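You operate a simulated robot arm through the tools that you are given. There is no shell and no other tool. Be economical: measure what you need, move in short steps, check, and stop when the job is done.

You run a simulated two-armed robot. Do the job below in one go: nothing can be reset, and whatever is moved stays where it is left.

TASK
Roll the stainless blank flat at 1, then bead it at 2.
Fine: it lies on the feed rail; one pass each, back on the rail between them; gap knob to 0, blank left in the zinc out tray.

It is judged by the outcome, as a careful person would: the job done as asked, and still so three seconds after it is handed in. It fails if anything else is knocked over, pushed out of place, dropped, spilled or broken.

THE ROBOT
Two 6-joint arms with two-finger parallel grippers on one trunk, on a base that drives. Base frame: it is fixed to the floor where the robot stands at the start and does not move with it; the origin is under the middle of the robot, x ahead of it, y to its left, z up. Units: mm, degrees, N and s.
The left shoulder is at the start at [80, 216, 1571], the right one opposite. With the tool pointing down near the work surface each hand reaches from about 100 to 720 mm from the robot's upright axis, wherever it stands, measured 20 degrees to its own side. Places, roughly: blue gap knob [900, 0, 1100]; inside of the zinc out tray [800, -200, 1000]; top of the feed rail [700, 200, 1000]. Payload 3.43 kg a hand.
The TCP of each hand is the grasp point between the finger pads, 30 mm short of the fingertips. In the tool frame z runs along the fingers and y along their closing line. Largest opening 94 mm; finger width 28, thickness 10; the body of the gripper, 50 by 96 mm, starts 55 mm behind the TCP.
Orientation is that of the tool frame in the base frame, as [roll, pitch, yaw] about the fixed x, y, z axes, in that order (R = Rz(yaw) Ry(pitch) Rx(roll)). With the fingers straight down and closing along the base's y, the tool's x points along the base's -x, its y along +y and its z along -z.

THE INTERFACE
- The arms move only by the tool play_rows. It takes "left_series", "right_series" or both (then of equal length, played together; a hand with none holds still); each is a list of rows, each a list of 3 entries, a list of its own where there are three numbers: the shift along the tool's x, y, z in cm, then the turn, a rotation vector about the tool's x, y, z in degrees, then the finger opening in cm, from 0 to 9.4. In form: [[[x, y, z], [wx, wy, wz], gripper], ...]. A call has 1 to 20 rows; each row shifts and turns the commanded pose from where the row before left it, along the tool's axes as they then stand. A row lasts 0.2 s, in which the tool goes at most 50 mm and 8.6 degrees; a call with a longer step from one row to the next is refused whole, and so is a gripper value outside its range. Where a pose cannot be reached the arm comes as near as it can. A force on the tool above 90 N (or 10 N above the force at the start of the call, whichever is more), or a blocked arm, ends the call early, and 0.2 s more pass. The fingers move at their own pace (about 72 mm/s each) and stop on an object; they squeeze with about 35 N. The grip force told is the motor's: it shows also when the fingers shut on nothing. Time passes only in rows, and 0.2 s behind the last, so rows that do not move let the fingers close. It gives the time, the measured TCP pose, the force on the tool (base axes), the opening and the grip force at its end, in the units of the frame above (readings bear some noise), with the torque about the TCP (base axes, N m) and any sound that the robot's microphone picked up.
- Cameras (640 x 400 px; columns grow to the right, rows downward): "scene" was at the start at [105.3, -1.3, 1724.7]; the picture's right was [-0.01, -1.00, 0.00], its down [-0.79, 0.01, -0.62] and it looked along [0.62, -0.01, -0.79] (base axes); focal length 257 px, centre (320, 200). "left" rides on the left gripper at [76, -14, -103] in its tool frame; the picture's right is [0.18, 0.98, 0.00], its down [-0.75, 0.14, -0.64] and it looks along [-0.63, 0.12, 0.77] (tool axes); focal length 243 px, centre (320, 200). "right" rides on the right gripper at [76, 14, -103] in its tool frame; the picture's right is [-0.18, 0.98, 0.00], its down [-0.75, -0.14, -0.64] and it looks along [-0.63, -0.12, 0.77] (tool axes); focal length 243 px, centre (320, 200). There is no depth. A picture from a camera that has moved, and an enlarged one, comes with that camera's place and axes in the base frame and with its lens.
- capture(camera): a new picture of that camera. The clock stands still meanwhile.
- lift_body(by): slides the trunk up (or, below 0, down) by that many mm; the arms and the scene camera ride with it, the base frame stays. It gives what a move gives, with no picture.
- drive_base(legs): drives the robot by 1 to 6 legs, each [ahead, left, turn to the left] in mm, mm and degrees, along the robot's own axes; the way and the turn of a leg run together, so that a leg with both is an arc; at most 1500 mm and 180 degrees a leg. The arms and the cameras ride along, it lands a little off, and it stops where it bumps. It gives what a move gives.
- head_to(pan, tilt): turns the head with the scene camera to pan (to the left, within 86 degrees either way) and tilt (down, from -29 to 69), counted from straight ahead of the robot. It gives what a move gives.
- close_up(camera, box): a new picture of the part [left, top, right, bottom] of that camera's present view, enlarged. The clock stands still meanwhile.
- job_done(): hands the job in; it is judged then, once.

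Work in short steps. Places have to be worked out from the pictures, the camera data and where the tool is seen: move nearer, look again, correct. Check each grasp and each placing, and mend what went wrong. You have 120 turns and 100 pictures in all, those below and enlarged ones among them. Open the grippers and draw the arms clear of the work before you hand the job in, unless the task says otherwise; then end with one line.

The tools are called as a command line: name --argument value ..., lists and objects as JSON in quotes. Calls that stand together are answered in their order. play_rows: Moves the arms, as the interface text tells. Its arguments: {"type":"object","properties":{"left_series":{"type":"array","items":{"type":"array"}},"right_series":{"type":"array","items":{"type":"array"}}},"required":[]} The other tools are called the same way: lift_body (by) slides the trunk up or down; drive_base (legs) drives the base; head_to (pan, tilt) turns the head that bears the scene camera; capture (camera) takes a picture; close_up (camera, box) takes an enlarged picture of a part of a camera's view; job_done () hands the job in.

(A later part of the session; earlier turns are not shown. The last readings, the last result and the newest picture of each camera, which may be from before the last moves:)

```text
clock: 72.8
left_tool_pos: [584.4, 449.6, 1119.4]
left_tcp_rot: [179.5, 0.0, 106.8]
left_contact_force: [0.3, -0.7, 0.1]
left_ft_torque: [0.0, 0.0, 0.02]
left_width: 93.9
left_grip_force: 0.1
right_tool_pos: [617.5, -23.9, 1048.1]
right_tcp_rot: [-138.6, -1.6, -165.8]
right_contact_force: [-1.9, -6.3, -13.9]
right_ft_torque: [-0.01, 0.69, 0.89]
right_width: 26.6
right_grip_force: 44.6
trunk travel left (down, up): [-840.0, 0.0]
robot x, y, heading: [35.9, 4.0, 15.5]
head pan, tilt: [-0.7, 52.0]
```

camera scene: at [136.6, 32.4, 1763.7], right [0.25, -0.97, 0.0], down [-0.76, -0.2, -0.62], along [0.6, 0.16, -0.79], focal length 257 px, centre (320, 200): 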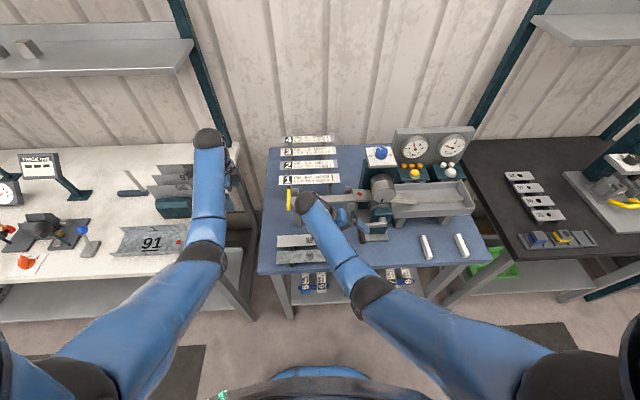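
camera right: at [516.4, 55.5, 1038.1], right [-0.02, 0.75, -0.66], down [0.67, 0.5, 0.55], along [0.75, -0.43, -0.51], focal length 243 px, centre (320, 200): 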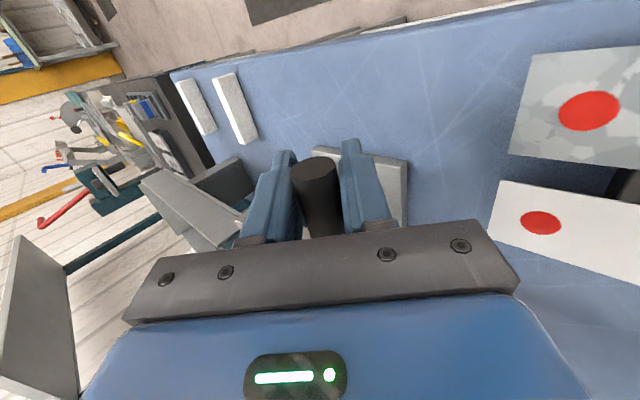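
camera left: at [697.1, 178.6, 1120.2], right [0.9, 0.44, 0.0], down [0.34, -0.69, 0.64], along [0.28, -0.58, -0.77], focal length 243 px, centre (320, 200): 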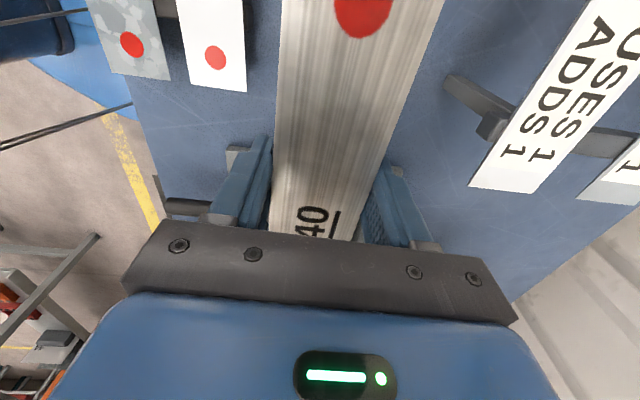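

Right on the circle. Now 135° → 180°, untilting as I go over the top.

play_rows --right_series '[[[0, -1.151, 0.004], [-7, 0, 0], 1], [[0, -1.151, 0.015], [-7, 0, 0], 1], [[0, -1.151, 0.025], [-7, 0, 0], 1], [[0, -1.151, 0.035], [-7, 0, 0], 1], [[0, -1.149, 0.045], [-7, 0, 0], 1], [[0, -1.15, 0.054], [-6.5, 0, 0], 1]]'

close_up --camera "scene" --box '[280, 130, 480, 255]'

```text
clock: 74.2
left_tool_pos: [584.0, 452.7, 1118.6]
left_tcp_rot: [179.7, 0.1, 106.9]
left_contact_force: [-0.6, -0.5, -0.1]
left_ft_torque: [-0.02, 0.0, 0.05]
left_width: 94.0
left_grip_force: 0.1
right_tool_pos: [633.1, -79.1, 1077.4]
right_tcp_rot: [179.9, -1.1, -165.6]
right_contact_force: [13.3, 7.4, 11.5]
right_ft_torque: [0.21, 0.3, 1.4]
right_width: 23.6
right_grip_force: 44.6
trunk travel left (down, up): [-840.0, 0.0]
robot x, y, heading: [36.1, 7.5, 15.6]
head pan, tilt: [-0.7, 52.0]
```

```text
3.20 times, centred on (380, 192) of scene
camera zoom: at [139.3, 34.3, 1763.8], right [0.26, -0.97, 0.0], down [-0.76, -0.2, -0.61], along [0.59, 0.16, -0.79], focal length 822 px, centre (128, 224)
```

zoom: 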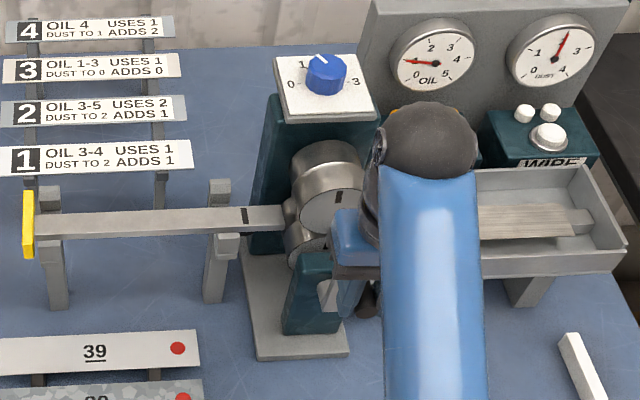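

The blank has already come through into the tray after about half a turn. The gauges changed too: oil 2→1, dust 1→2. I look closely at the blank in the tray.

close_up --camera "scene" --box '[420, 175, 480, 220]'

capture --camera "right"

```text
8.89 times, centred on (450, 198) of scene
camera zoom: at [139.3, 34.3, 1763.8], right [0.26, -0.97, 0.0], down [-0.76, -0.2, -0.61], along [0.59, 0.16, -0.79], focal length 2284 px, centre (-836, 222)
```

zoom: 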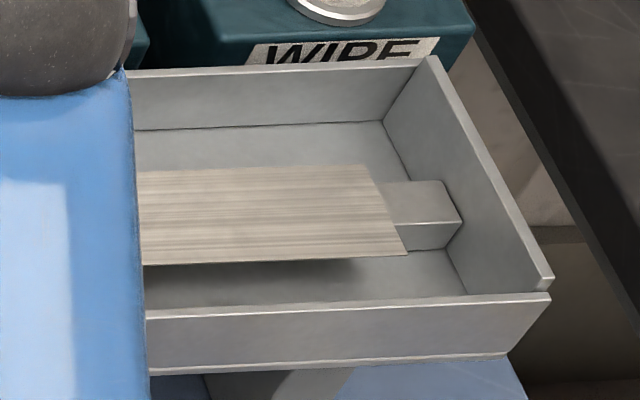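

```text
36 pictures are left
camera right: at [557.3, -86.5, 1180.7], right [-0.07, 1.0, 0.0], down [0.78, 0.05, 0.63], along [0.63, 0.04, -0.78], focal length 243 px, centre (320, 200)
```

right: 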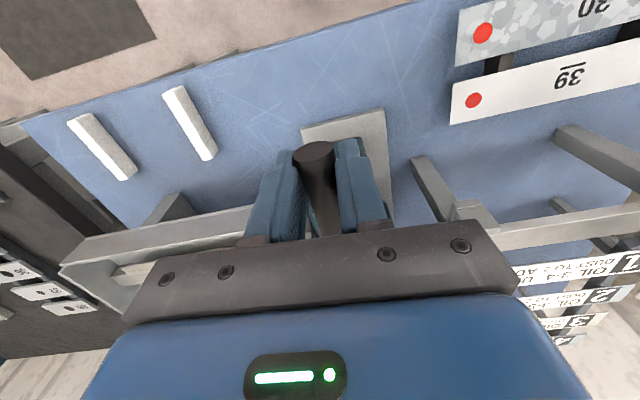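

The blank is through and lies on the tray's ridge; it looks clean. I leave the crank at the top (the next pass can start there). I open the right hand and drive straight back so the fingers slide off the rod.

play_rows --right_series '[[[0, 0, 0], [0, 0, 0], 9.4], [[0, 0, 0], [0, 0, 0], 9.4], [[0, 0, 0], [0, 0, 0], 9.4]]'

drive_base --legs '[[-200, 0, 0]]'

play_rows --left_series '[[[0, -2, 4], [0, 0, 0], 9.4], [[0, -2, 4], [0, 0, 0], 9.4], [[0, -3, 3], [0, 0, 0], 9.4], [[0, -4, 0], [0, 0, 0], 9.4], [[-3, -3, 0], [0, 0, 0], 9.4], [[0, 0, 0], [0, 0, 0], 9.4], [[0, 0, 0], [0, 0, 0], 9.4], [[0, 0, 0], [0, 0, 0], 9.4], [[0, 0, 0], [0, 0, 0], 9.4], [[0, 0, 0], [0, 0, 0], 9.4], [[0, 0, 0], [0, 0, 0], 9.4], [[0, 0, 0], [0, 0, 0], 9.4]]' --right_series '[[[0, 0, 0], [0, 0, -8.2], 9.4], [[0, 0, 0], [0, 0, -8.2], 9.4], [[0, 0, 0], [0, 0, -8.2], 9.4], [[0, 0, 0], [0, 0, -8.2], 9.4], [[0, 0, 0], [0, 0, -8.2], 9.4], [[0, 0, 0], [0, 0, -8.2], 9.4], [[0, 0, 0], [0, 0, -8.2], 9.4], [[0, 0, 0], [0, 0, -8.2], 9.4], [[0, 0, 0], [0, 0, -8.2], 9.4], [[0, 0, 0], [0, 0, -8.2], 9.4], [[0, 0, 0], [0, 0, -8], 9.4], [[0, 0, 0], [0, 0, 0], 9.4]]'

```text
clock: 75.0
left_tool_pos: [583.8, 450.6, 1118.7]
left_tcp_rot: [179.6, 0.0, 106.8]
left_contact_force: [0.7, -0.7, 0.7]
left_ft_torque: [0.0, 0.02, -0.03]
left_width: 94.3
left_grip_force: 0.0
right_tool_pos: [631.1, -81.6, 1074.9]
right_tcp_rot: [-179.9, -1.6, -165.8]
right_contact_force: [-0.1, 0.4, 0.0]
right_ft_torque: [0.01, -0.03, 0.04]
right_width: 93.8
right_grip_force: 0.1
trunk travel left (down, up): [-840.0, 0.0]
robot x, y, heading: [33.4, 6.3, 15.2]
head pan, tilt: [-0.7, 52.0]
```

```text
clock: 76.6
left_tool_pos: [392.0, 399.7, 1116.2]
left_tcp_rot: [179.7, 0.0, 107.1]
left_contact_force: [0.3, 0.6, 0.9]
left_ft_torque: [0.0, 0.04, 0.03]
left_width: 94.0
left_grip_force: 0.1
right_tool_pos: [440.8, -132.7, 1072.6]
right_tcp_rot: [180.0, -1.7, -165.6]
right_contact_force: [-0.2, -0.1, -0.5]
right_ft_torque: [-0.01, 0.02, 0.0]
right_width: 94.2
right_grip_force: 0.0
trunk travel left (down, up): [-840.0, 0.0]
robot x, y, heading: [-159.5, -46.6, 15.5]
head pan, tilt: [-0.7, 52.0]
```

```text
clock: 79.2
left_tool_pos: [261.9, 328.8, 1013.6]
left_tcp_rot: [179.5, 0.0, 107.0]
left_contact_force: [-0.2, 0.2, -0.4]
left_ft_torque: [-0.05, -0.04, 0.01]
left_width: 93.6
left_grip_force: 0.0
right_tool_pos: [437.1, -133.4, 1075.1]
right_tcp_rot: [178.5, -0.1, -75.5]
right_contact_force: [-0.2, -0.4, 0.5]
right_ft_torque: [0.01, -0.03, 0.02]
right_width: 94.2
right_grip_force: 0.1
trunk travel left (down, up): [-840.0, 0.0]
robot x, y, heading: [-158.2, -49.1, 15.7]
head pan, tilt: [-0.7, 52.0]
```

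Both hands are placed. I shift right 180 mm and drive 210 mm ahead to stand before the tray, then look.

drive_base --legs '[[0, -180, 0], [210, 0, 0]]'

play_rows --right_series '[[[0, -2, -0.5], [1.5, 0, -1.5], 9.4], [[0, -2, -1], [0, 0, 0], 9.4], [[0, 0, 0], [0, 0, 0], 9.4]]'

capture --camera "right"

capture --camera "scene"

```text
clock: 81.9
left_tool_pos: [509.3, 211.0, 1014.8]
left_tcp_rot: [179.3, 0.1, 107.0]
left_contact_force: [-0.5, 0.1, -0.7]
left_ft_torque: [0.02, -0.02, -0.01]
left_width: 93.9
left_grip_force: 0.1
right_tool_pos: [683.9, -252.0, 1076.9]
right_tcp_rot: [178.6, 0.1, -75.5]
right_contact_force: [-1.0, -0.3, -0.4]
right_ft_torque: [-0.01, 0.0, 0.01]
right_width: 94.1
right_grip_force: 0.0
trunk travel left (down, up): [-840.0, 0.0]
robot x, y, heading: [92.8, -168.7, 15.5]
head pan, tilt: [-0.7, 52.0]
```

```text
clock: 82.7
left_tool_pos: [512.6, 211.9, 1012.2]
left_tcp_rot: [179.6, 0.1, 106.9]
left_contact_force: [0.4, 0.1, 0.7]
left_ft_torque: [0.0, -0.03, 0.01]
left_width: 94.1
left_grip_force: 0.1
right_tool_pos: [726.8, -242.8, 1089.0]
right_tcp_rot: [-180.0, 0.0, -74.0]
right_contact_force: [0.0, -0.2, -0.3]
right_ft_torque: [-0.02, 0.01, 0.03]
right_width: 94.0
right_grip_force: 0.0
trunk travel left (down, up): [-840.0, 0.0]
robot x, y, heading: [94.5, -164.3, 15.3]
head pan, tilt: [-0.7, 52.0]
```

```text
35 pictures are left
camera right: at [732.5, -321.8, 1191.0], right [-1.0, -0.09, 0.0], down [-0.07, 0.76, 0.64], along [-0.06, 0.64, -0.77], focal length 243 px, centre (320, 200)
```

right: 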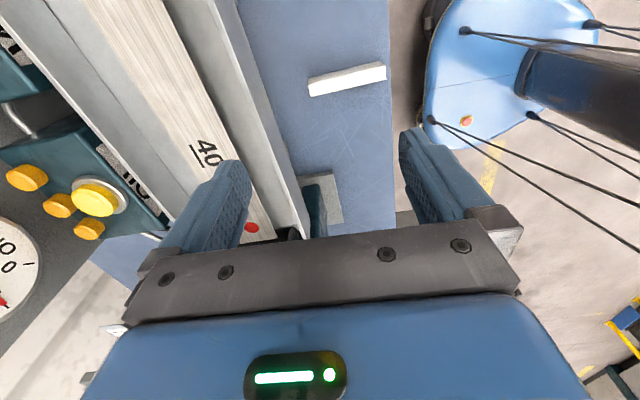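

```text
34 pictures are left
camera scene: at [192.8, -137.4, 1763.7], right [0.26, -0.97, 0.0], down [-0.76, -0.2, -0.62], along [0.6, 0.16, -0.79], focal length 257 px, centre (320, 200)
```

scene: 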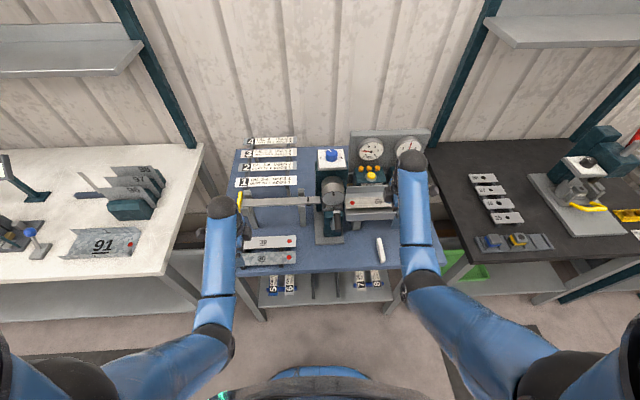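

The blank lies on the tray ridge, centreline ≈734 forward, its "40" at l≈-425 and red-dot end near -290. The tray walls are close, so I'll use a 7 cm opening. I come 40 mm nearer and line up above it, nearer the red-dot end.

drive_base --legs '[[40, 0, 0]]'

play_rows --right_series '[[[-2, -2.1, 0], [0, 0, 0], 7], [[-2, -2.1, 0], [0, 0, 0], 7], [[-1.9, -2, 0], [0, 0, 0], 7], [[0, 0, 2.5], [0, 0, 0], 7], [[0, 0, 0], [0, 0, 0], 7]]'

capture --camera "right"

```text
clock: 83.6
left_tool_pos: [542.1, 220.8, 1015.9]
left_tcp_rot: [179.2, 0.1, 107.1]
left_contact_force: [-1.2, -0.1, 0.4]
left_ft_torque: [0.0, -0.09, -0.02]
left_width: 94.1
left_grip_force: 0.0
right_tool_pos: [755.7, -234.7, 1092.4]
right_tcp_rot: [-179.6, 0.2, -74.2]
right_contact_force: [-0.4, 0.1, 0.5]
right_ft_torque: [0.02, -0.06, 0.03]
right_width: 93.8
right_grip_force: 0.1
trunk travel left (down, up): [-840.0, 0.0]
robot x, y, heading: [127.9, -152.3, 15.3]
head pan, tilt: [-0.7, 52.0]
```

```text
clock: 84.8
left_tool_pos: [551.6, 223.2, 1010.9]
left_tcp_rot: [179.7, 0.0, 107.0]
left_contact_force: [0.6, -1.2, -0.8]
left_ft_torque: [-0.01, 0.01, 0.02]
left_width: 94.0
left_grip_force: 0.0
right_tool_pos: [809.3, -159.6, 1063.5]
right_tcp_rot: [179.9, 0.0, -74.1]
right_contact_force: [0.3, -0.1, 1.0]
right_ft_torque: [-0.01, 0.01, 0.01]
right_width: 70.0
right_grip_force: 0.1
trunk travel left (down, up): [-840.0, 0.0]
robot x, y, heading: [130.5, -152.4, 15.4]
head pan, tilt: [-0.7, 52.0]
```

```text
33 pictures are left
camera right: at [814.9, -238.5, 1166.2], right [-1.0, -0.09, 0.0], down [-0.07, 0.76, 0.64], along [-0.06, 0.64, -0.77], focal length 243 px, centre (320, 200)
```

right: 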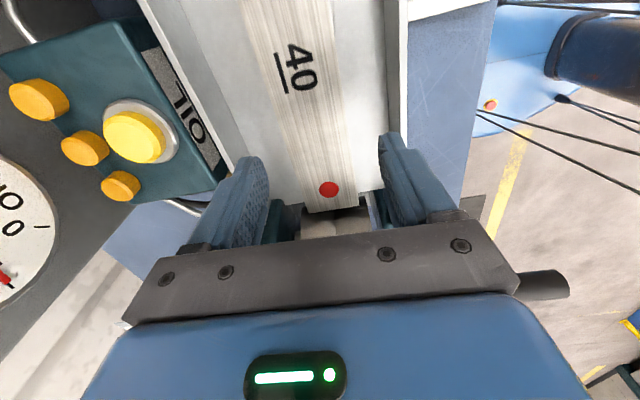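

Aligned within ~3 mm; the blank is skewed about 3°. I make a small correction, narrow to 6.8 cm and descend gently to z 1010.

play_rows --right_series '[[[0, -0.3, 0], [0, 0, -2.5], 6.8], [[0, 0, 1.5], [0, 0, 0], 6.8], [[0, 0, 1.5], [0, 0, 0], 6.8], [[0, 0, 1.2], [0, 0, 0], 6.8], [[0, 0, 1.0], [0, 0, 0], 6.8], [[0, 0, 0], [0, 0, 0], 6.8]]'

capture --camera "right"

```text
clock: 86.2
left_tool_pos: [551.5, 222.3, 1011.4]
left_tcp_rot: [179.7, 0.0, 107.0]
left_contact_force: [-0.2, -0.4, -0.1]
left_ft_torque: [0.0, 0.01, -0.01]
left_width: 94.1
left_grip_force: 0.1
right_tool_pos: [811.0, -157.7, 1011.1]
right_tcp_rot: [-180.0, 0.0, -71.6]
right_contact_force: [0.2, 0.3, 0.2]
right_ft_torque: [0.02, 0.04, 0.0]
right_width: 68.2
right_grip_force: 0.0
trunk travel left (down, up): [-840.0, 0.0]
robot x, y, heading: [127.2, -155.5, 15.8]
head pan, tilt: [-0.7, 52.0]
```

```text
32 pictures are left
camera right: at [820.7, -237.0, 1113.5], right [-0.99, -0.14, 0.0], down [-0.1, 0.76, 0.64], along [-0.09, 0.64, -0.77], focal length 243 px, centre (320, 200)
```

right: 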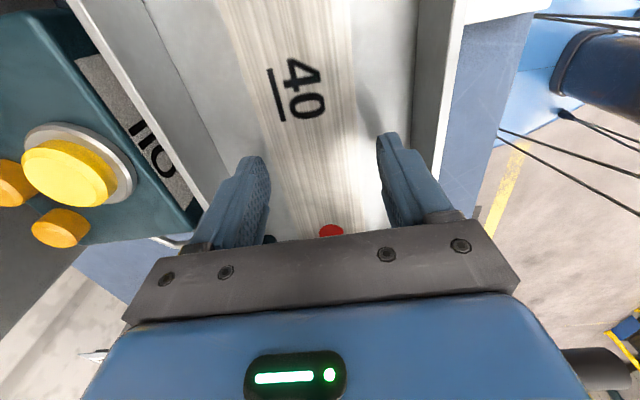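

The fingers straddle the blank, no contact force. Closing.

play_rows --right_series '[[[0, 0, 0], [0, 0, 0], 4.5], [[0, 0, 0], [0, 0, 0], 4.5], [[0, 0, 0], [0, 0, 0], 4.5], [[0, 0, 0], [0, 0, 0], 4.5]]'

```text
clock: 87.2
left_tool_pos: [549.6, 221.8, 1012.2]
left_tcp_rot: [179.6, 0.0, 107.0]
left_contact_force: [-0.1, 0.2, -0.5]
left_ft_torque: [0.02, -0.02, 0.03]
left_width: 93.8
left_grip_force: 0.0
right_tool_pos: [810.7, -157.4, 1011.1]
right_tcp_rot: [-179.9, 0.0, -71.5]
right_contact_force: [0.1, -0.2, 1.1]
right_ft_torque: [0.01, 0.02, -0.07]
right_width: 49.3
right_grip_force: 35.5
trunk travel left (down, up): [-840.0, 0.0]
robot x, y, heading: [127.3, -157.5, 15.4]
head pan, tilt: [-0.7, 52.0]
```

The width reads 49.3 mm, narrower than the blank earlier (54). I lift 2 cm slowly and look.

play_rows --right_series '[[[0, 0, 0], [0, 0, 0], 4.5], [[0, 0, -1], [0, 0, 0], 4.5], [[0, 0, -1], [0, 0, 0], 4.5], [[0, 0, 0], [0, 0, 0], 4.5]]'

capture --camera "right"

```text
clock: 88.2
left_tool_pos: [549.4, 221.8, 1010.8]
left_tcp_rot: [179.7, 0.1, 107.0]
left_contact_force: [-0.8, 0.5, -0.8]
left_ft_torque: [0.03, 0.01, 0.01]
left_width: 93.9
left_grip_force: 0.1
right_tool_pos: [810.2, -156.2, 1031.8]
right_tcp_rot: [-180.0, 0.1, -71.6]
right_contact_force: [0.4, -0.1, 1.0]
right_ft_torque: [-0.02, 0.01, -0.01]
right_width: 45.1
right_grip_force: 0.1
trunk travel left (down, up): [-840.0, 0.0]
robot x, y, heading: [131.3, -152.8, 15.7]
head pan, tilt: [-0.7, 52.0]
```

```text
31 pictures are left
camera right: at [818.6, -235.6, 1134.0], right [-0.99, -0.14, 0.0], down [-0.1, 0.76, 0.64], along [-0.09, 0.64, -0.77], focal length 243 px, centre (320, 200)
```

right: 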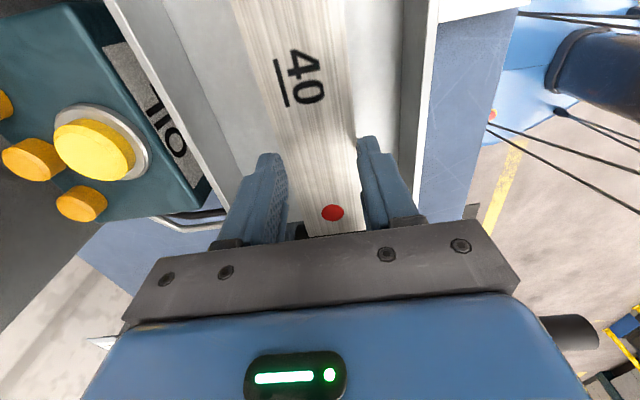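

The tips only brushed the blank's top edges: it lies lower, at z≈981. I reopen and go down to z 995 (tips 965), shifting 2 mm forward, then close again.

play_rows --right_series '[[[0, -0.2, 0], [0, 0, 0], 6.8], [[0, 0, 0], [0, 0, 0], 6.8], [[0, 0, 1.5], [0, 0, 0], 6.8], [[0, 0, 1.2], [0, 0, 0], 6.8], [[0, 0, 0.5], [0, 0, 0], 6.8], [[0, 0, 0.5], [0, 0, 0], 6.8], [[0, 0, 0], [0, 0, 0], 6.8]]'

play_rows --right_series '[[[0, 0, 0], [0, 0, 0], 4.5], [[0, 0, 0], [0, 0, 0], 4.5], [[0, 0, 0], [0, 0, 0], 4.5], [[0, 0, 0], [0, 0, 0], 4.5]]'

```text
clock: 89.8
left_tool_pos: [547.2, 221.4, 1012.7]
left_tcp_rot: [179.4, 0.3, 107.0]
left_contact_force: [-0.2, 0.5, -0.2]
left_ft_torque: [0.02, 0.0, 0.03]
left_width: 94.0
left_grip_force: 0.1
right_tool_pos: [813.3, -156.9, 999.7]
right_tcp_rot: [-179.5, 0.0, -71.6]
right_contact_force: [2.2, -2.7, 33.2]
right_ft_torque: [-0.43, 1.26, 0.26]
right_width: 67.5
right_grip_force: 0.1
trunk travel left (down, up): [-840.0, 0.0]
robot x, y, heading: [129.5, -152.2, 15.4]
head pan, tilt: [-0.7, 52.0]
```

```text
clock: 90.8
left_tool_pos: [543.0, 220.5, 1015.7]
left_tcp_rot: [179.1, 0.1, 107.0]
left_contact_force: [0.2, 0.2, 0.8]
left_ft_torque: [-0.04, 0.0, -0.02]
left_width: 94.0
left_grip_force: 0.1
right_tool_pos: [803.6, -160.8, 998.5]
right_tcp_rot: [-179.9, 0.0, -71.8]
right_contact_force: [-18.9, -11.2, 42.9]
right_ft_torque: [-0.66, 1.8, 0.06]
right_width: 49.3
right_grip_force: 35.1
trunk travel left (down, up): [-840.0, 0.0]
robot x, y, heading: [126.6, -155.0, 15.4]
head pan, tilt: [-0.7, 52.0]
```

The same 49.3 mm again, now with the tips against the tray floor. I lift slowly and see whether the blank comes along.

play_rows --right_series '[[[0, 0, -0.4], [0, 0, 0], 4.3], [[0, 0, -0.8], [0, 0, 0], 4.3], [[0, 0, -1], [0, 0, 0], 4.3], [[0, 0, 0], [0, 0, 0], 4.3]]'

capture --camera "right"

```text
clock: 91.8
left_tool_pos: [547.8, 221.9, 1012.9]
left_tcp_rot: [179.5, -0.1, 107.0]
left_contact_force: [1.0, 0.3, 0.4]
left_ft_torque: [-0.02, 0.01, -0.03]
left_width: 93.8
left_grip_force: 0.2
right_tool_pos: [810.8, -158.2, 1017.8]
right_tcp_rot: [-179.9, 0.1, -71.6]
right_contact_force: [-0.9, -1.2, -1.2]
right_ft_torque: [0.0, 0.01, -0.02]
right_width: 49.3
right_grip_force: 34.6
trunk travel left (down, up): [-840.0, 0.0]
robot x, y, heading: [130.0, -154.0, 15.5]
head pan, tilt: [-0.7, 52.0]
```

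```text
30 pictures are left
camera right: at [820.5, -237.0, 1119.7], right [-0.99, -0.14, 0.0], down [-0.1, 0.76, 0.64], along [-0.09, 0.64, -0.77], focal length 243 px, centre (320, 200)
```

right: 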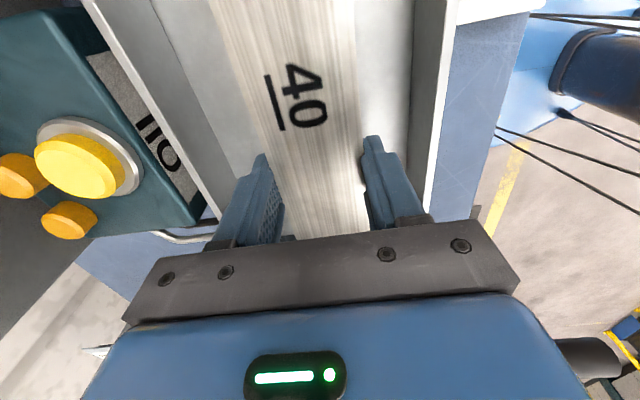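

The blank is held (49.3 mm wide, 35 N). I lift it 8 cm clear of the tray, squaring the yaw.

play_rows --right_series '[[[0, 0, -2], [0, 0, 0], 4.3], [[0, 0, -2], [0, 0, 0], 4.3], [[0, 0, -2], [0, 0, 1.2], 4.3], [[0, 0, -2], [0, 0, 1.2], 4.3], [[0, 0, 0], [0, 0, 0], 4.3]]'

capture --camera "scene"

```text
clock: 93.0
left_tool_pos: [549.3, 222.5, 1011.4]
left_tcp_rot: [179.7, 0.0, 107.0]
left_contact_force: [-1.3, 0.4, 0.1]
left_ft_torque: [-0.02, -0.04, -0.03]
left_width: 94.0
left_grip_force: 0.1
right_tool_pos: [812.2, -157.0, 1097.0]
right_tcp_rot: [180.0, 0.1, -74.1]
right_contact_force: [0.2, -0.4, -1.1]
right_ft_torque: [0.04, 0.03, 0.03]
right_width: 49.5
right_grip_force: 35.0
trunk travel left (down, up): [-840.0, 0.0]
robot x, y, heading: [126.9, -156.9, 15.6]
head pan, tilt: [-0.7, 52.0]
```

```text
29 pictures are left
camera scene: at [230.8, -127.2, 1763.7], right [0.26, -0.97, 0.0], down [-0.76, -0.2, -0.62], along [0.6, 0.16, -0.79], focal length 257 px, centre (320, 200)
```

scene: 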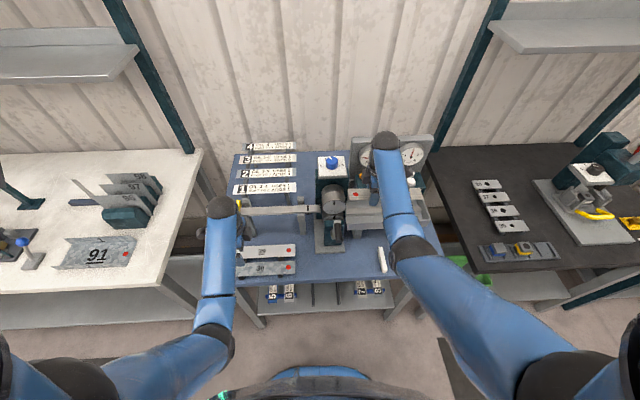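

I check that the blank really hangs in the hand.

close_up --camera "scene" --box '[310, 130, 450, 230]'

```text
4.00 times, centred on (380, 180) of scene
camera zoom: at [230.8, -127.2, 1763.7], right [0.26, -0.97, 0.0], down [-0.76, -0.2, -0.62], along [0.6, 0.16, -0.79], focal length 1028 px, centre (80, 280)
```

zoom: 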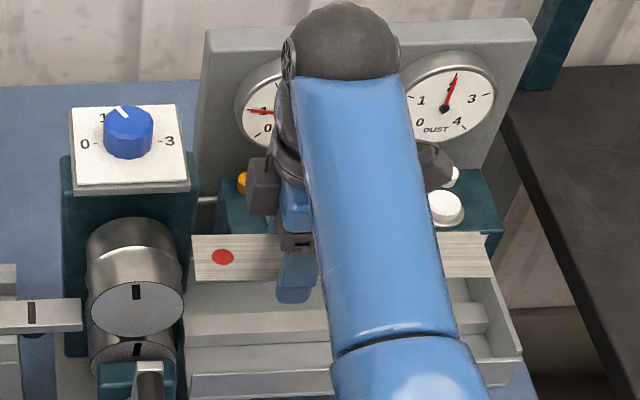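

The blank hangs level in the hand, spanning l -294 to -550. I drive back 260 mm, retract the left arm, and then shift left 378 mm.

drive_base --legs '[[-260, 0, 0]]'

play_rows --left_series '[[[-2, -2, 2], [0, 0, 0], 9.4], [[-2, -3, 2], [0, 0, 0], 9.4], [[-2, -3, 1], [0, 0, 0], 9.4], [[-2, -3, 0], [0, 0, 0], 9.4], [[0, 0, 0], [0, 0, 0], 9.4]]'

drive_base --legs '[[0, 378, 0]]'

```text
clock: 94.9
left_tool_pos: [294.3, 151.9, 1010.2]
left_tcp_rot: [179.9, 0.0, 107.0]
left_contact_force: [-0.2, 0.7, -0.3]
left_ft_torque: [-0.01, 0.0, 0.0]
left_width: 93.8
left_grip_force: 0.0
right_tool_pos: [559.9, -224.6, 1094.6]
right_tcp_rot: [179.8, 0.2, -73.9]
right_contact_force: [0.0, 0.4, -0.3]
right_ft_torque: [0.05, 0.03, -0.02]
right_width: 48.6
right_grip_force: 34.8
trunk travel left (down, up): [-840.0, 0.0]
robot x, y, heading: [-130.5, -223.9, 15.6]
head pan, tilt: [-0.7, 52.0]
```

```text
clock: 96.1
left_tool_pos: [211.5, 43.1, 962.0]
left_tcp_rot: [179.6, 0.0, 107.0]
left_contact_force: [0.1, 0.7, 0.2]
left_ft_torque: [0.01, -0.05, -0.02]
left_width: 94.1
left_grip_force: 0.1
right_tool_pos: [555.0, -226.7, 1095.8]
right_tcp_rot: [179.9, 0.1, -73.9]
right_contact_force: [-0.3, -0.4, -1.3]
right_ft_torque: [0.04, 0.02, -0.04]
right_width: 49.2
right_grip_force: 35.1
trunk travel left (down, up): [-840.0, 0.0]
robot x, y, heading: [-125.6, -223.2, 15.6]
head pan, tilt: [-0.7, 52.0]
```

```text
clock: 98.5
left_tool_pos: [105.0, 409.8, 963.8]
left_tcp_rot: [179.6, 0.0, 107.6]
left_contact_force: [0.6, -0.4, -0.4]
left_ft_torque: [-0.02, 0.02, 0.01]
left_width: 93.9
left_grip_force: 0.1
right_tool_pos: [450.3, 144.4, 1095.4]
right_tcp_rot: [-179.9, 0.2, -73.4]
right_contact_force: [-0.2, -0.6, -0.5]
right_ft_torque: [0.08, 0.01, 0.0]
right_width: 48.9
right_grip_force: 34.7
trunk travel left (down, up): [-840.0, 0.0]
robot x, y, heading: [-236.5, 140.6, 16.3]
head pan, tilt: [-0.7, 52.0]
```

Now at l≈14, forward 473. I drive ahead 250 mm over the rail.

drive_base --legs '[[250, 0, 0]]'

capture --camera "scene"

capture --camera "right"

```text
clock: 100.3
left_tool_pos: [333.9, 482.6, 964.7]
left_tcp_rot: [179.4, 0.1, 108.0]
left_contact_force: [0.0, 0.1, 0.4]
left_ft_torque: [0.01, -0.04, 0.0]
left_width: 93.9
left_grip_force: 0.1
right_tool_pos: [682.7, 218.4, 1098.6]
right_tcp_rot: [-179.7, 0.0, -73.0]
right_contact_force: [-0.9, 0.6, -0.8]
right_ft_torque: [0.07, -0.01, 0.01]
right_width: 49.1
right_grip_force: 35.2
trunk travel left (down, up): [-840.0, 0.0]
robot x, y, heading: [6.0, 208.0, 16.7]
head pan, tilt: [-0.7, 52.0]
```

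```text
27 pictures are left
camera scene: at [97.5, 237.0, 1764.2], right [0.27, -0.96, 0.0], down [-0.75, -0.21, -0.62], along [0.6, 0.17, -0.78], focal length 257 px, centre (320, 200)
```

scene: 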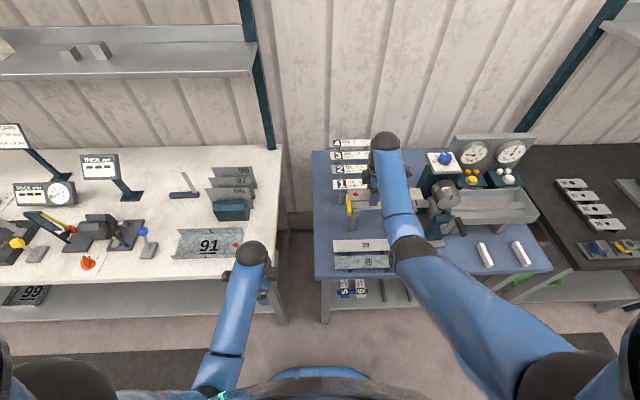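

```text
26 pictures are left
camera right: at [688.7, 139.3, 1201.6], right [-0.99, -0.11, 0.0], down [-0.09, 0.76, 0.64], along [-0.07, 0.64, -0.77], focal length 243 px, centre (320, 200)
```

right: 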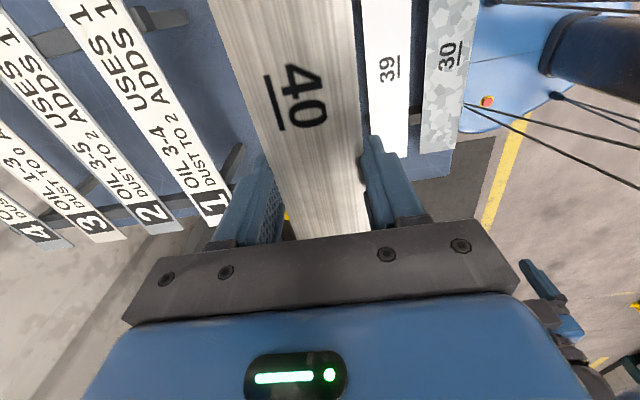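

The blank is above the rail. I shift 17 mm forward and 18 mm right, trim the yaw, lower to z 1050 and look before seating it.

play_rows --right_series '[[[0.9, -0.85, 0], [0, 0, 1.3], 4.3], [[0.95, -0.81, 0], [0, 0, 0], 4.3], [[0, 0, 2.4], [0, 0, 0], 4.3], [[0, 0, 2.4], [0, 0, 0], 4.3], [[0, 0, 0], [0, 0, 0], 4.3]]'

close_up --camera "scene" --box '[330, 150, 470, 240]'

capture --camera "right"

```text
clock: 101.5
left_tool_pos: [336.9, 483.0, 963.4]
left_tcp_rot: [179.6, 0.1, 108.0]
left_contact_force: [0.4, -0.1, -0.3]
left_ft_torque: [0.0, 0.04, -0.01]
left_width: 94.1
left_grip_force: 0.0
right_tool_pos: [705.8, 206.3, 1047.9]
right_tcp_rot: [180.0, 0.0, -74.2]
right_contact_force: [0.4, 0.1, -0.6]
right_ft_torque: [0.0, 0.02, 0.0]
right_width: 49.2
right_grip_force: 35.3
trunk travel left (down, up): [-840.0, 0.0]
robot x, y, heading: [0.9, 209.1, 16.5]
head pan, tilt: [-0.7, 52.0]
```

```text
4.44 times, centred on (400, 195) of scene
camera zoom: at [103.1, 238.2, 1763.7], right [0.27, -0.96, 0.0], down [-0.76, -0.22, -0.62], along [0.59, 0.17, -0.79], focal length 1142 px, centre (-36, 222)
```

zoom: 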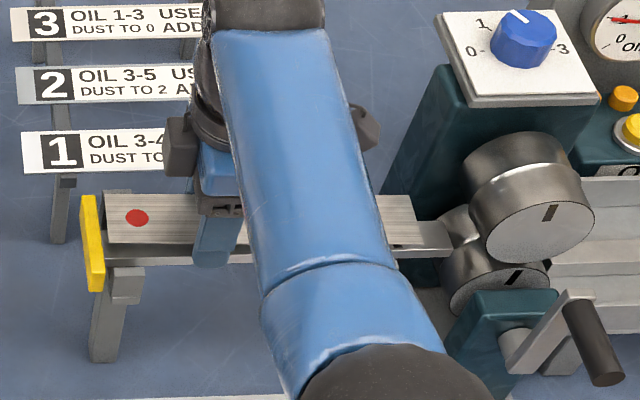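

```text
24 pictures are left
camera right: at [711.9, 127.0, 1150.2], right [-1.0, -0.09, 0.0], down [-0.07, 0.76, 0.64], along [-0.06, 0.64, -0.77], focal length 243 px, centre (320, 200)
```

right: 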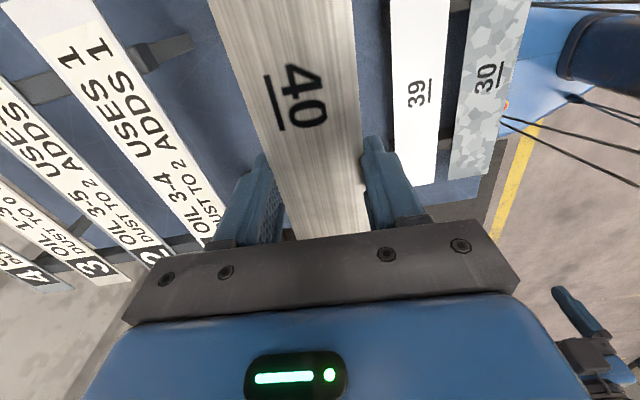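

The blank is straight above the rail. I lower in small steps until it seats.

play_rows --right_series '[[[0, 0, 0.6], [0, 0, 0], 4.3], [[0, 0, 0.5], [0, 0, 0], 4.3], [[0, 0, 0.3], [0, 0, 0], 4.3], [[0, 0, 0], [0, 0, 0], 4.3]]'

```text
clock: 102.5
left_tool_pos: [334.3, 481.8, 963.9]
left_tcp_rot: [179.5, 0.1, 108.0]
left_contact_force: [-1.0, 0.1, 0.1]
left_ft_torque: [0.03, 0.0, 0.02]
left_width: 93.9
left_grip_force: 0.1
right_tool_pos: [702.0, 205.7, 1035.2]
right_tcp_rot: [179.9, -0.1, -74.3]
right_contact_force: [-6.7, -3.4, 12.8]
right_ft_torque: [-0.68, -0.26, 0.78]
right_width: 49.5
right_grip_force: 35.0
trunk travel left (down, up): [-840.0, 0.0]
robot x, y, heading: [2.9, 205.4, 16.9]
head pan, tilt: [-0.7, 52.0]
```

Contact at z 1035 with a push toward me: an edge may be riding on the far guide. Looking at it.

close_up --camera "scene" --box '[330, 165, 450, 240]'

```text
5.33 times, centred on (390, 202) of scene
camera zoom: at [98.5, 238.0, 1763.8], right [0.27, -0.96, 0.0], down [-0.76, -0.22, -0.62], along [0.59, 0.17, -0.79], focal length 1370 px, centre (-53, 187)
```

zoom: 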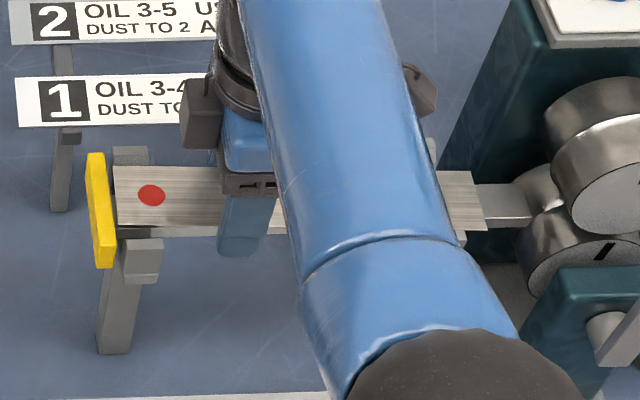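

It sits between the guides, slightly tight to the far one. I shift 3 mm toward me and lower a few mm more.

play_rows --right_series '[[[0, 0.3, -0.2], [0, 0, 0], 4.3], [[0, 0, 0.4], [0, 0, 0], 4.3], [[0, 0, 0.2], [0, 0, 0], 4.3], [[0, 0, 0], [0, 0, 0], 4.3]]'

```text
clock: 103.5
left_tool_pos: [334.9, 483.9, 964.1]
left_tcp_rot: [179.4, 0.1, 107.9]
left_contact_force: [-0.2, 0.6, 0.6]
left_ft_torque: [-0.02, 0.02, -0.01]
left_width: 94.1
left_grip_force: 0.0
right_tool_pos: [701.7, 206.2, 1033.0]
right_tcp_rot: [-179.7, -0.1, -74.3]
right_contact_force: [-4.2, -1.7, 19.1]
right_ft_torque: [-0.71, -0.37, 0.84]
right_width: 49.2
right_grip_force: 35.4
trunk travel left (down, up): [-840.0, 0.0]
robot x, y, heading: [1.8, 209.8, 16.5]
head pan, tilt: [-0.7, 52.0]
```

Seated on the rail with a light downward load. I open and rise, then check that the blank lies properly.

play_rows --right_series '[[[0, 0, 0], [0, 0, 0], 7], [[0, 0, 0], [0, 0, 0], 8], [[0, 0, -2], [0, 0, 0], 8], [[0, 0, -3], [0, 0, 0], 8], [[0, 0, -3], [0, 0, 0], 8], [[0, 0, 0], [0, 0, 0], 8]]'

capture --camera "right"

```text
clock: 104.9
left_tool_pos: [336.9, 483.1, 962.6]
left_tcp_rot: [179.6, -0.1, 108.0]
left_contact_force: [1.4, -0.2, -0.5]
left_ft_torque: [-0.03, -0.01, -0.01]
left_width: 94.0
left_grip_force: 0.1
right_tool_pos: [703.5, 205.0, 1112.5]
right_tcp_rot: [180.0, 0.0, -74.3]
right_contact_force: [0.1, 0.2, -0.1]
right_ft_torque: [0.02, 0.01, 0.02]
right_width: 80.2
right_grip_force: 0.1
trunk travel left (down, up): [-840.0, 0.0]
robot x, y, heading: [5.0, 212.6, 16.6]
head pan, tilt: [-0.7, 52.0]
```

```text
22 pictures are left
camera right: at [708.6, 127.1, 1213.5], right [-1.0, -0.09, 0.0], down [-0.07, 0.76, 0.64], along [-0.06, 0.64, -0.77], focal length 243 px, centre (320, 200)
```

right: 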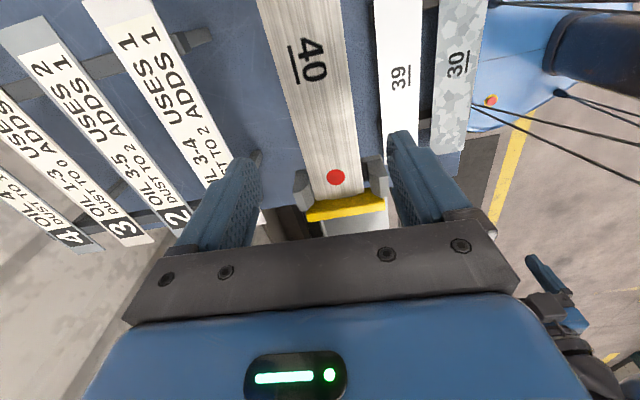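

The blank lies properly between the guides, against the yellow stop. Next the knob: I drive back, raise the right hand to z 1200 while reaching out, and turn it 60° clockwise to a comfortable starting angle.

drive_base --legs '[[-200, 0, 0]]'

play_rows --right_series '[[[0, -1.2, -2.2], [0, 0, 0], 9], [[0, -1.2, -2.2], [0, 0, 0], 9], [[0, -1.2, -2.2], [0, 0, 0], 9], [[0, -1, -2.2], [0, 0, 0], 9], [[0, 0, 0], [0, 0, 8.5], 9], [[0, 0, 0], [0, 0, 8.5], 9], [[0, 0, 0], [0, 0, 8.5], 9], [[0, 0, 0], [0, 0, 8.5], 9], [[0, 0, 0], [0, 0, 8.5], 9], [[0, 0, 0], [0, 0, 8.5], 9], [[0, 0, 0], [0, 0, 8.5], 9], [[0, 0, 0], [0, 0, 0], 9]]'

```text
clock: 106.5
left_tool_pos: [145.8, 426.5, 960.8]
left_tcp_rot: [179.8, 0.0, 107.8]
left_contact_force: [-1.1, 0.8, 0.9]
left_ft_torque: [-0.01, 0.01, 0.0]
left_width: 94.0
left_grip_force: 0.1
right_tool_pos: [512.3, 148.9, 1106.0]
right_tcp_rot: [179.7, 0.0, -74.3]
right_contact_force: [0.4, -0.1, -1.6]
right_ft_torque: [0.0, 0.01, -0.01]
right_width: 80.1
right_grip_force: 0.1
trunk travel left (down, up): [-840.0, 0.0]
robot x, y, heading: [-187.5, 154.0, 16.6]
head pan, tilt: [-0.7, 52.0]
```

```text
clock: 109.2
left_tool_pos: [142.1, 424.4, 963.3]
left_tcp_rot: [179.5, 0.0, 108.0]
left_contact_force: [0.8, 0.0, 0.1]
left_ft_torque: [-0.03, 0.01, -0.01]
left_width: 94.2
left_grip_force: 0.1
right_tool_pos: [551.8, 159.3, 1197.6]
right_tcp_rot: [-180.0, 0.1, -133.9]
right_contact_force: [0.0, 0.9, -0.1]
right_ft_torque: [-0.02, 0.01, -0.01]
right_width: 90.0
right_grip_force: 0.0
trunk travel left (down, up): [-840.0, 0.0]
robot x, y, heading: [-190.9, 149.4, 16.5]
head pan, tilt: [-0.7, 52.0]
```

In reach, no limit hit. The knob is 253 mm ahead and 243 mm right of the hand; I drive there at this height (tips at 1168, above the knob's top 1157).

drive_base --legs '[[0, -243, 0], [240, 0, 0]]'

capture --camera "right"

```text
clock: 112.3
left_tool_pos: [441.3, 269.9, 964.1]
left_tcp_rot: [179.3, 0.1, 108.3]
left_contact_force: [-1.4, 0.4, 0.5]
left_ft_torque: [0.03, -0.03, -0.01]
left_width: 94.3
left_grip_force: 0.0
right_tool_pos: [852.3, 6.7, 1201.3]
right_tcp_rot: [-179.8, 0.2, -133.4]
right_contact_force: [-0.7, -0.3, 0.0]
right_ft_torque: [0.0, -0.06, 0.01]
right_width: 89.9
right_grip_force: 0.1
trunk travel left (down, up): [-840.0, 0.0]
robot x, y, heading: [112.7, -6.3, 16.8]
head pan, tilt: [-0.7, 52.0]
```

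```text
21 pictures are left
camera right: at [788.3, -40.5, 1303.6], right [-0.59, 0.81, 0.0], down [0.62, 0.45, 0.64], along [0.52, 0.38, -0.76], focal length 243 px, centre (320, 200)
```

right: 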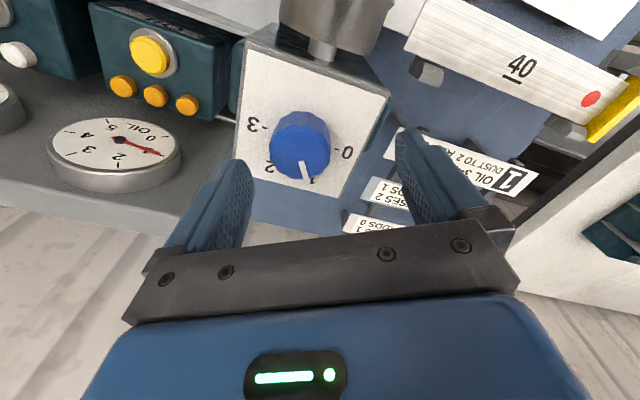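

The knob centre again computes to [865, -1], pointer at 1. I shift 15 mm over it, descend, and grip.

play_rows --right_series '[[[-0.28, -1.46, 0], [0, 0, 0], 7], [[0, 0, 0], [0, 0, 0], 7], [[0, 0, 1.5], [0, 0, 0], 7], [[0, 0, 1.5], [0, 0, 0], 7], [[0, 0, 0.3], [0, 0, 0], 7], [[0, 0, 0], [0, 0, 0], 3], [[0, 0, 0], [0, 0, 0], 3], [[0, 0, 0], [0, 0, 0], 3], [[0, 0, 0], [0, 0, 0], 3]]'

```text
clock: 114.3
left_tool_pos: [443.2, 271.2, 963.3]
left_tcp_rot: [179.6, 0.0, 108.4]
left_contact_force: [-0.8, -0.1, 0.3]
left_ft_torque: [-0.01, -0.02, -0.02]
left_width: 93.8
left_grip_force: 0.0
right_tool_pos: [867.9, 1.6, 1164.9]
right_tcp_rot: [179.9, -0.2, -133.4]
right_contact_force: [-8.4, 5.2, -7.4]
right_ft_torque: [-0.04, -0.91, -0.06]
right_width: 41.7
right_grip_force: 45.0
trunk travel left (down, up): [-840.0, 0.0]
robot x, y, heading: [110.3, -7.4, 17.2]
head pan, tilt: [-0.7, 52.0]
```

Gripped at 41.7 mm. I turn 60° clockwise to 2, release and rise.

play_rows --right_series '[[[0, 0, 0], [0, 0, 7.5], 3], [[0, 0, 0], [0, 0, 7.5], 3], [[0, 0, 0], [0, 0, 7.5], 3], [[0, 0, 0], [0, 0, 7.5], 3], [[0, 0, 0], [0, 0, 7.5], 3], [[0, 0, 0], [0, 0, 7.5], 3], [[0, 0, 0], [0, 0, 7.5], 3], [[0, 0, 0], [0, 0, 7.5], 3], [[0, 0, 0], [0, 0, 0], 3], [[0, 0, 0], [0, 0, 0], 7], [[0, 0, 0], [0, 0, 0], 7], [[0, 0, 0], [0, 0, 0], 7], [[0, 0, -1.5], [0, 0, 0], 7], [[0, 0, -2], [0, 0, 0], 7], [[0, 0, 0], [0, 0, 0], 7]]'

capture --camera "right"

```text
clock: 117.5
left_tool_pos: [445.6, 269.5, 962.8]
left_tcp_rot: [179.6, 0.0, 108.4]
left_contact_force: [0.3, -0.7, 0.4]
left_ft_torque: [0.0, -0.02, -0.04]
left_width: 94.0
left_grip_force: 0.1
right_tool_pos: [867.6, -1.2, 1200.3]
right_tcp_rot: [180.0, -0.2, 166.6]
right_contact_force: [0.2, 0.5, -0.2]
right_ft_torque: [0.02, 0.01, 0.0]
right_width: 70.1
right_grip_force: 0.0
trunk travel left (down, up): [-840.0, 0.0]
robot x, y, heading: [109.5, -8.5, 17.0]
head pan, tilt: [-0.7, 52.0]
```

```text
20 pictures are left
camera right: at [796.6, 28.4, 1303.1], right [0.41, 0.91, 0.0], down [0.7, -0.31, 0.64], along [0.59, -0.26, -0.77], focal length 243 px, centre (320, 200)
```

right: 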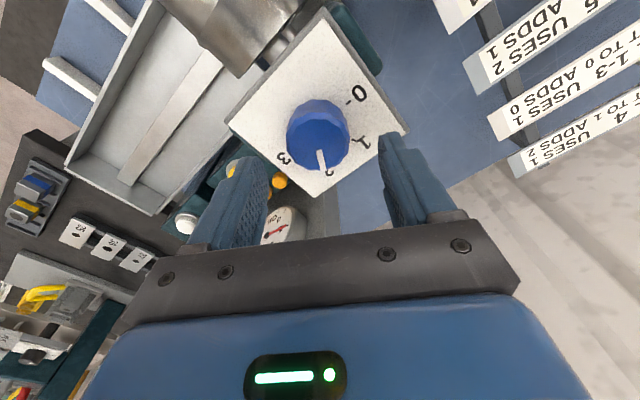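

The pointer is at 2. Now I back off 250 mm, bring the right hand in lower and square, and set the left hand's yaw for pushing.

drive_base --legs '[[-250, 0, 0]]'

play_rows --right_series '[[[0, 0, 3], [0, 0, -7], 9.4], [[0, 0, 3], [0, 0, -7], 9.4], [[0, 0, 3], [0, 0, -7], 9.4], [[0, 0, 3], [0, 0, -8], 9.4], [[3, 0, 1], [0, 0, 0], 9.4], [[3, 0, 0], [0, 0, 0], 9.4], [[3, 0, 0], [0, 0, 0], 9.4], [[3, 0, 0], [0, 0, 0], 9.4], [[0, 0, 0], [0, 0, 0], 9.4]]' --left_series '[[[0, 0, 0], [0, 0, 2.8], 9.4], [[0, 2, -1], [0, 0, 0], 9.4], [[0, 2, -2], [0, 0, 0], 9.4], [[0, 2, -3], [0, 0, 0], 9.4], [[0, 2, -3], [0, 0, 0], 9.4], [[0, 3, -3], [0, 0, 0], 9.4], [[0, 3, -2], [0, 0, 0], 9.4], [[0, 3, 0], [0, 0, 0], 9.4], [[0, 0, 0], [0, 0, 0], 9.4]]'

```text
clock: 119.4
left_tool_pos: [215.2, 196.1, 961.2]
left_tcp_rot: [179.8, 0.0, 107.7]
left_contact_force: [0.1, -0.7, 0.1]
left_ft_torque: [0.03, 0.02, 0.01]
left_width: 94.2
left_grip_force: 0.1
right_tool_pos: [636.3, -79.3, 1196.4]
right_tcp_rot: [-179.9, -0.2, 165.9]
right_contact_force: [-0.2, 0.2, -0.1]
right_ft_torque: [-0.02, 0.03, -0.01]
right_width: 70.0
right_grip_force: 0.0
trunk travel left (down, up): [-840.0, 0.0]
robot x, y, heading: [-125.3, -80.0, 16.2]
head pan, tilt: [-0.7, 52.0]
```

```text
clock: 121.4
left_tool_pos: [385.6, 241.8, 1084.0]
left_tcp_rot: [179.6, 0.0, 104.9]
left_contact_force: [-0.3, -0.1, 0.7]
left_ft_torque: [0.02, 0.02, -0.03]
left_width: 94.1
left_grip_force: 0.0
left hand out of reach, approached as far as the arm can: row 6, 7
right_tool_pos: [515.6, -115.0, 1071.4]
right_tcp_rot: [-180.0, 0.0, -165.1]
right_contact_force: [0.7, 0.0, 0.5]
right_ft_torque: [-0.01, 0.01, 0.03]
right_width: 94.1
right_grip_force: 0.1
trunk travel left (down, up): [-840.0, 0.0]
robot x, y, heading: [-128.6, -79.4, 16.3]
head pan, tilt: [-0.7, 52.0]
```

Positions are good. I shift right 140 mm and drive 225 mm ahead for the push, then view from the left hand.

drive_base --legs '[[0, -140, 0], [225, 0, 0]]'

capture --camera "left"

```text
clock: 124.0
left_tool_pos: [634.8, 168.0, 1085.3]
left_tcp_rot: [179.4, 0.1, 104.7]
left_contact_force: [-0.3, -0.2, 0.9]
left_ft_torque: [-0.03, 0.01, -0.01]
left_width: 94.0
left_grip_force: 0.0
right_tool_pos: [764.2, -189.8, 1073.5]
right_tcp_rot: [-180.0, 0.2, -165.3]
right_contact_force: [-0.6, 0.6, -0.1]
right_ft_torque: [-0.02, -0.03, 0.02]
right_width: 94.0
right_grip_force: 0.0
trunk travel left (down, up): [-840.0, 0.0]
robot x, y, heading: [127.5, -152.5, 16.1]
head pan, tilt: [-0.7, 52.0]
```

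```text
19 pictures are left
camera left: at [600.3, 237.7, 1187.8], right [0.9, 0.43, 0.01], down [0.32, -0.69, 0.64], along [0.28, -0.58, -0.76], focal length 243 px, centre (320, 200)
```

left: 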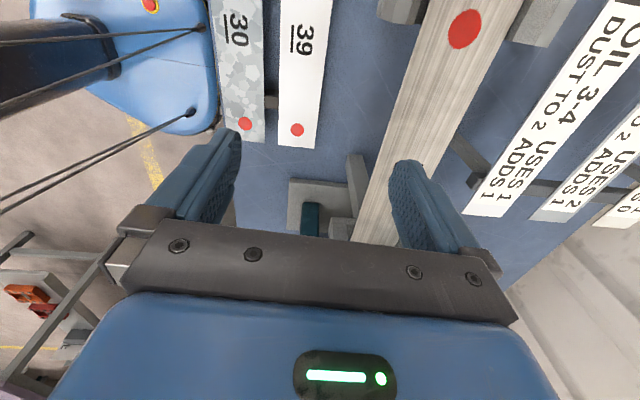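

The rail is a bit ahead. I move the left hand 76 mm forward, lower to z 1018 and close on the blank.

play_rows --left_series '[[[0.1, 2.6, 0], [0.5, 0, -0.9], 9.4], [[0, 2.5, 0], [0, 0, 0], 9.4], [[0, 2.5, 0], [0, 0, 0], 9.4], [[0, 0, 3], [0, 0, 0], 9.4], [[0, 0, 2.5], [0, 0, 0], 9.4], [[0, 0, 1.2], [0, 0, 0], 9.4], [[0, 0, 0], [0, 0, 0], 9.4]]'

capture --camera "left"

```text
clock: 125.6
left_tool_pos: [712.8, 188.2, 1016.5]
left_tcp_rot: [-179.9, 0.0, 105.5]
left_contact_force: [0.0, -0.5, 0.2]
left_ft_torque: [0.01, 0.02, -0.03]
left_width: 93.8
left_grip_force: 0.0
right_tool_pos: [767.9, -189.1, 1072.6]
right_tcp_rot: [179.9, -0.1, -165.3]
right_contact_force: [0.9, 0.8, 0.3]
right_ft_torque: [-0.01, 0.05, 0.01]
right_width: 94.2
right_grip_force: 0.1
trunk travel left (down, up): [-840.0, 0.0]
robot x, y, heading: [127.6, -147.6, 15.9]
head pan, tilt: [-0.7, 52.0]
```

```text
18 pictures are left
camera left: at [678.8, 256.9, 1118.2], right [0.9, 0.44, 0.0], down [0.34, -0.69, 0.64], along [0.28, -0.58, -0.77], focal length 243 px, centre (320, 200)
```

left: 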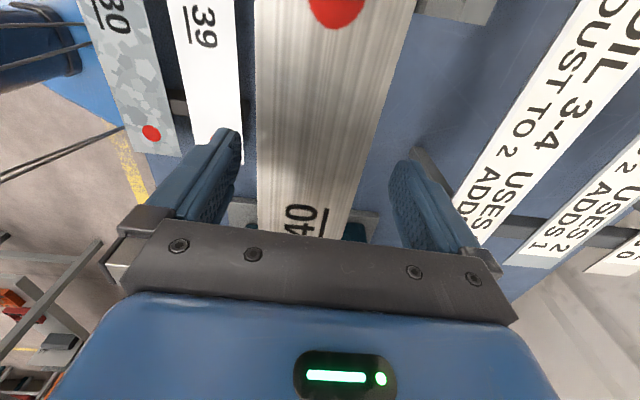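

Same picture as before the first push. I nudge 3 mm nearer, close, and push right in steps (about 70 mm first).

play_rows --left_series '[[[0, -0.3, 0], [0, 0, 0], 7.5], [[0, 0, 0], [0, 0, 0], 4.5], [[0, 0, 0], [0, 0, 0], 4.5], [[0, 0, 0], [0, 0, 0], 4.5], [[0, 0, 0], [0, 0, 0], 4.5], [[-1, 0, 0], [0, 0, 0], 4.5], [[-1, 0, 0], [0, 0, 0], 4.5], [[-1, 0, 0], [0, 0, 0], 4.5], [[-1, 0, 0], [0, 0, 0], 4.5], [[-1, 0, 0], [0, 0, 0], 4.5], [[-1, 0, 0], [0, 0, 0], 4.5], [[-1, 0, 0], [0, 0, 0], 4.5], [[0, 0, 0], [0, 0, 0], 4.5]]'

```text
clock: 128.4
left_tool_pos: [728.8, 120.8, 1017.5]
left_tcp_rot: [180.0, -0.1, 105.6]
left_contact_force: [0.6, 1.0, 6.1]
left_ft_torque: [0.14, 0.16, 0.03]
left_width: 53.7
left_grip_force: 35.0
right_tool_pos: [768.6, -188.4, 1071.2]
right_tcp_rot: [180.0, 0.0, -165.2]
right_contact_force: [-0.2, -0.3, 0.6]
right_ft_torque: [0.01, 0.01, 0.02]
right_width: 94.1
right_grip_force: 0.0
trunk travel left (down, up): [-840.0, 0.0]
robot x, y, heading: [130.9, -150.6, 16.0]
head pan, tilt: [-0.7, 52.0]
```

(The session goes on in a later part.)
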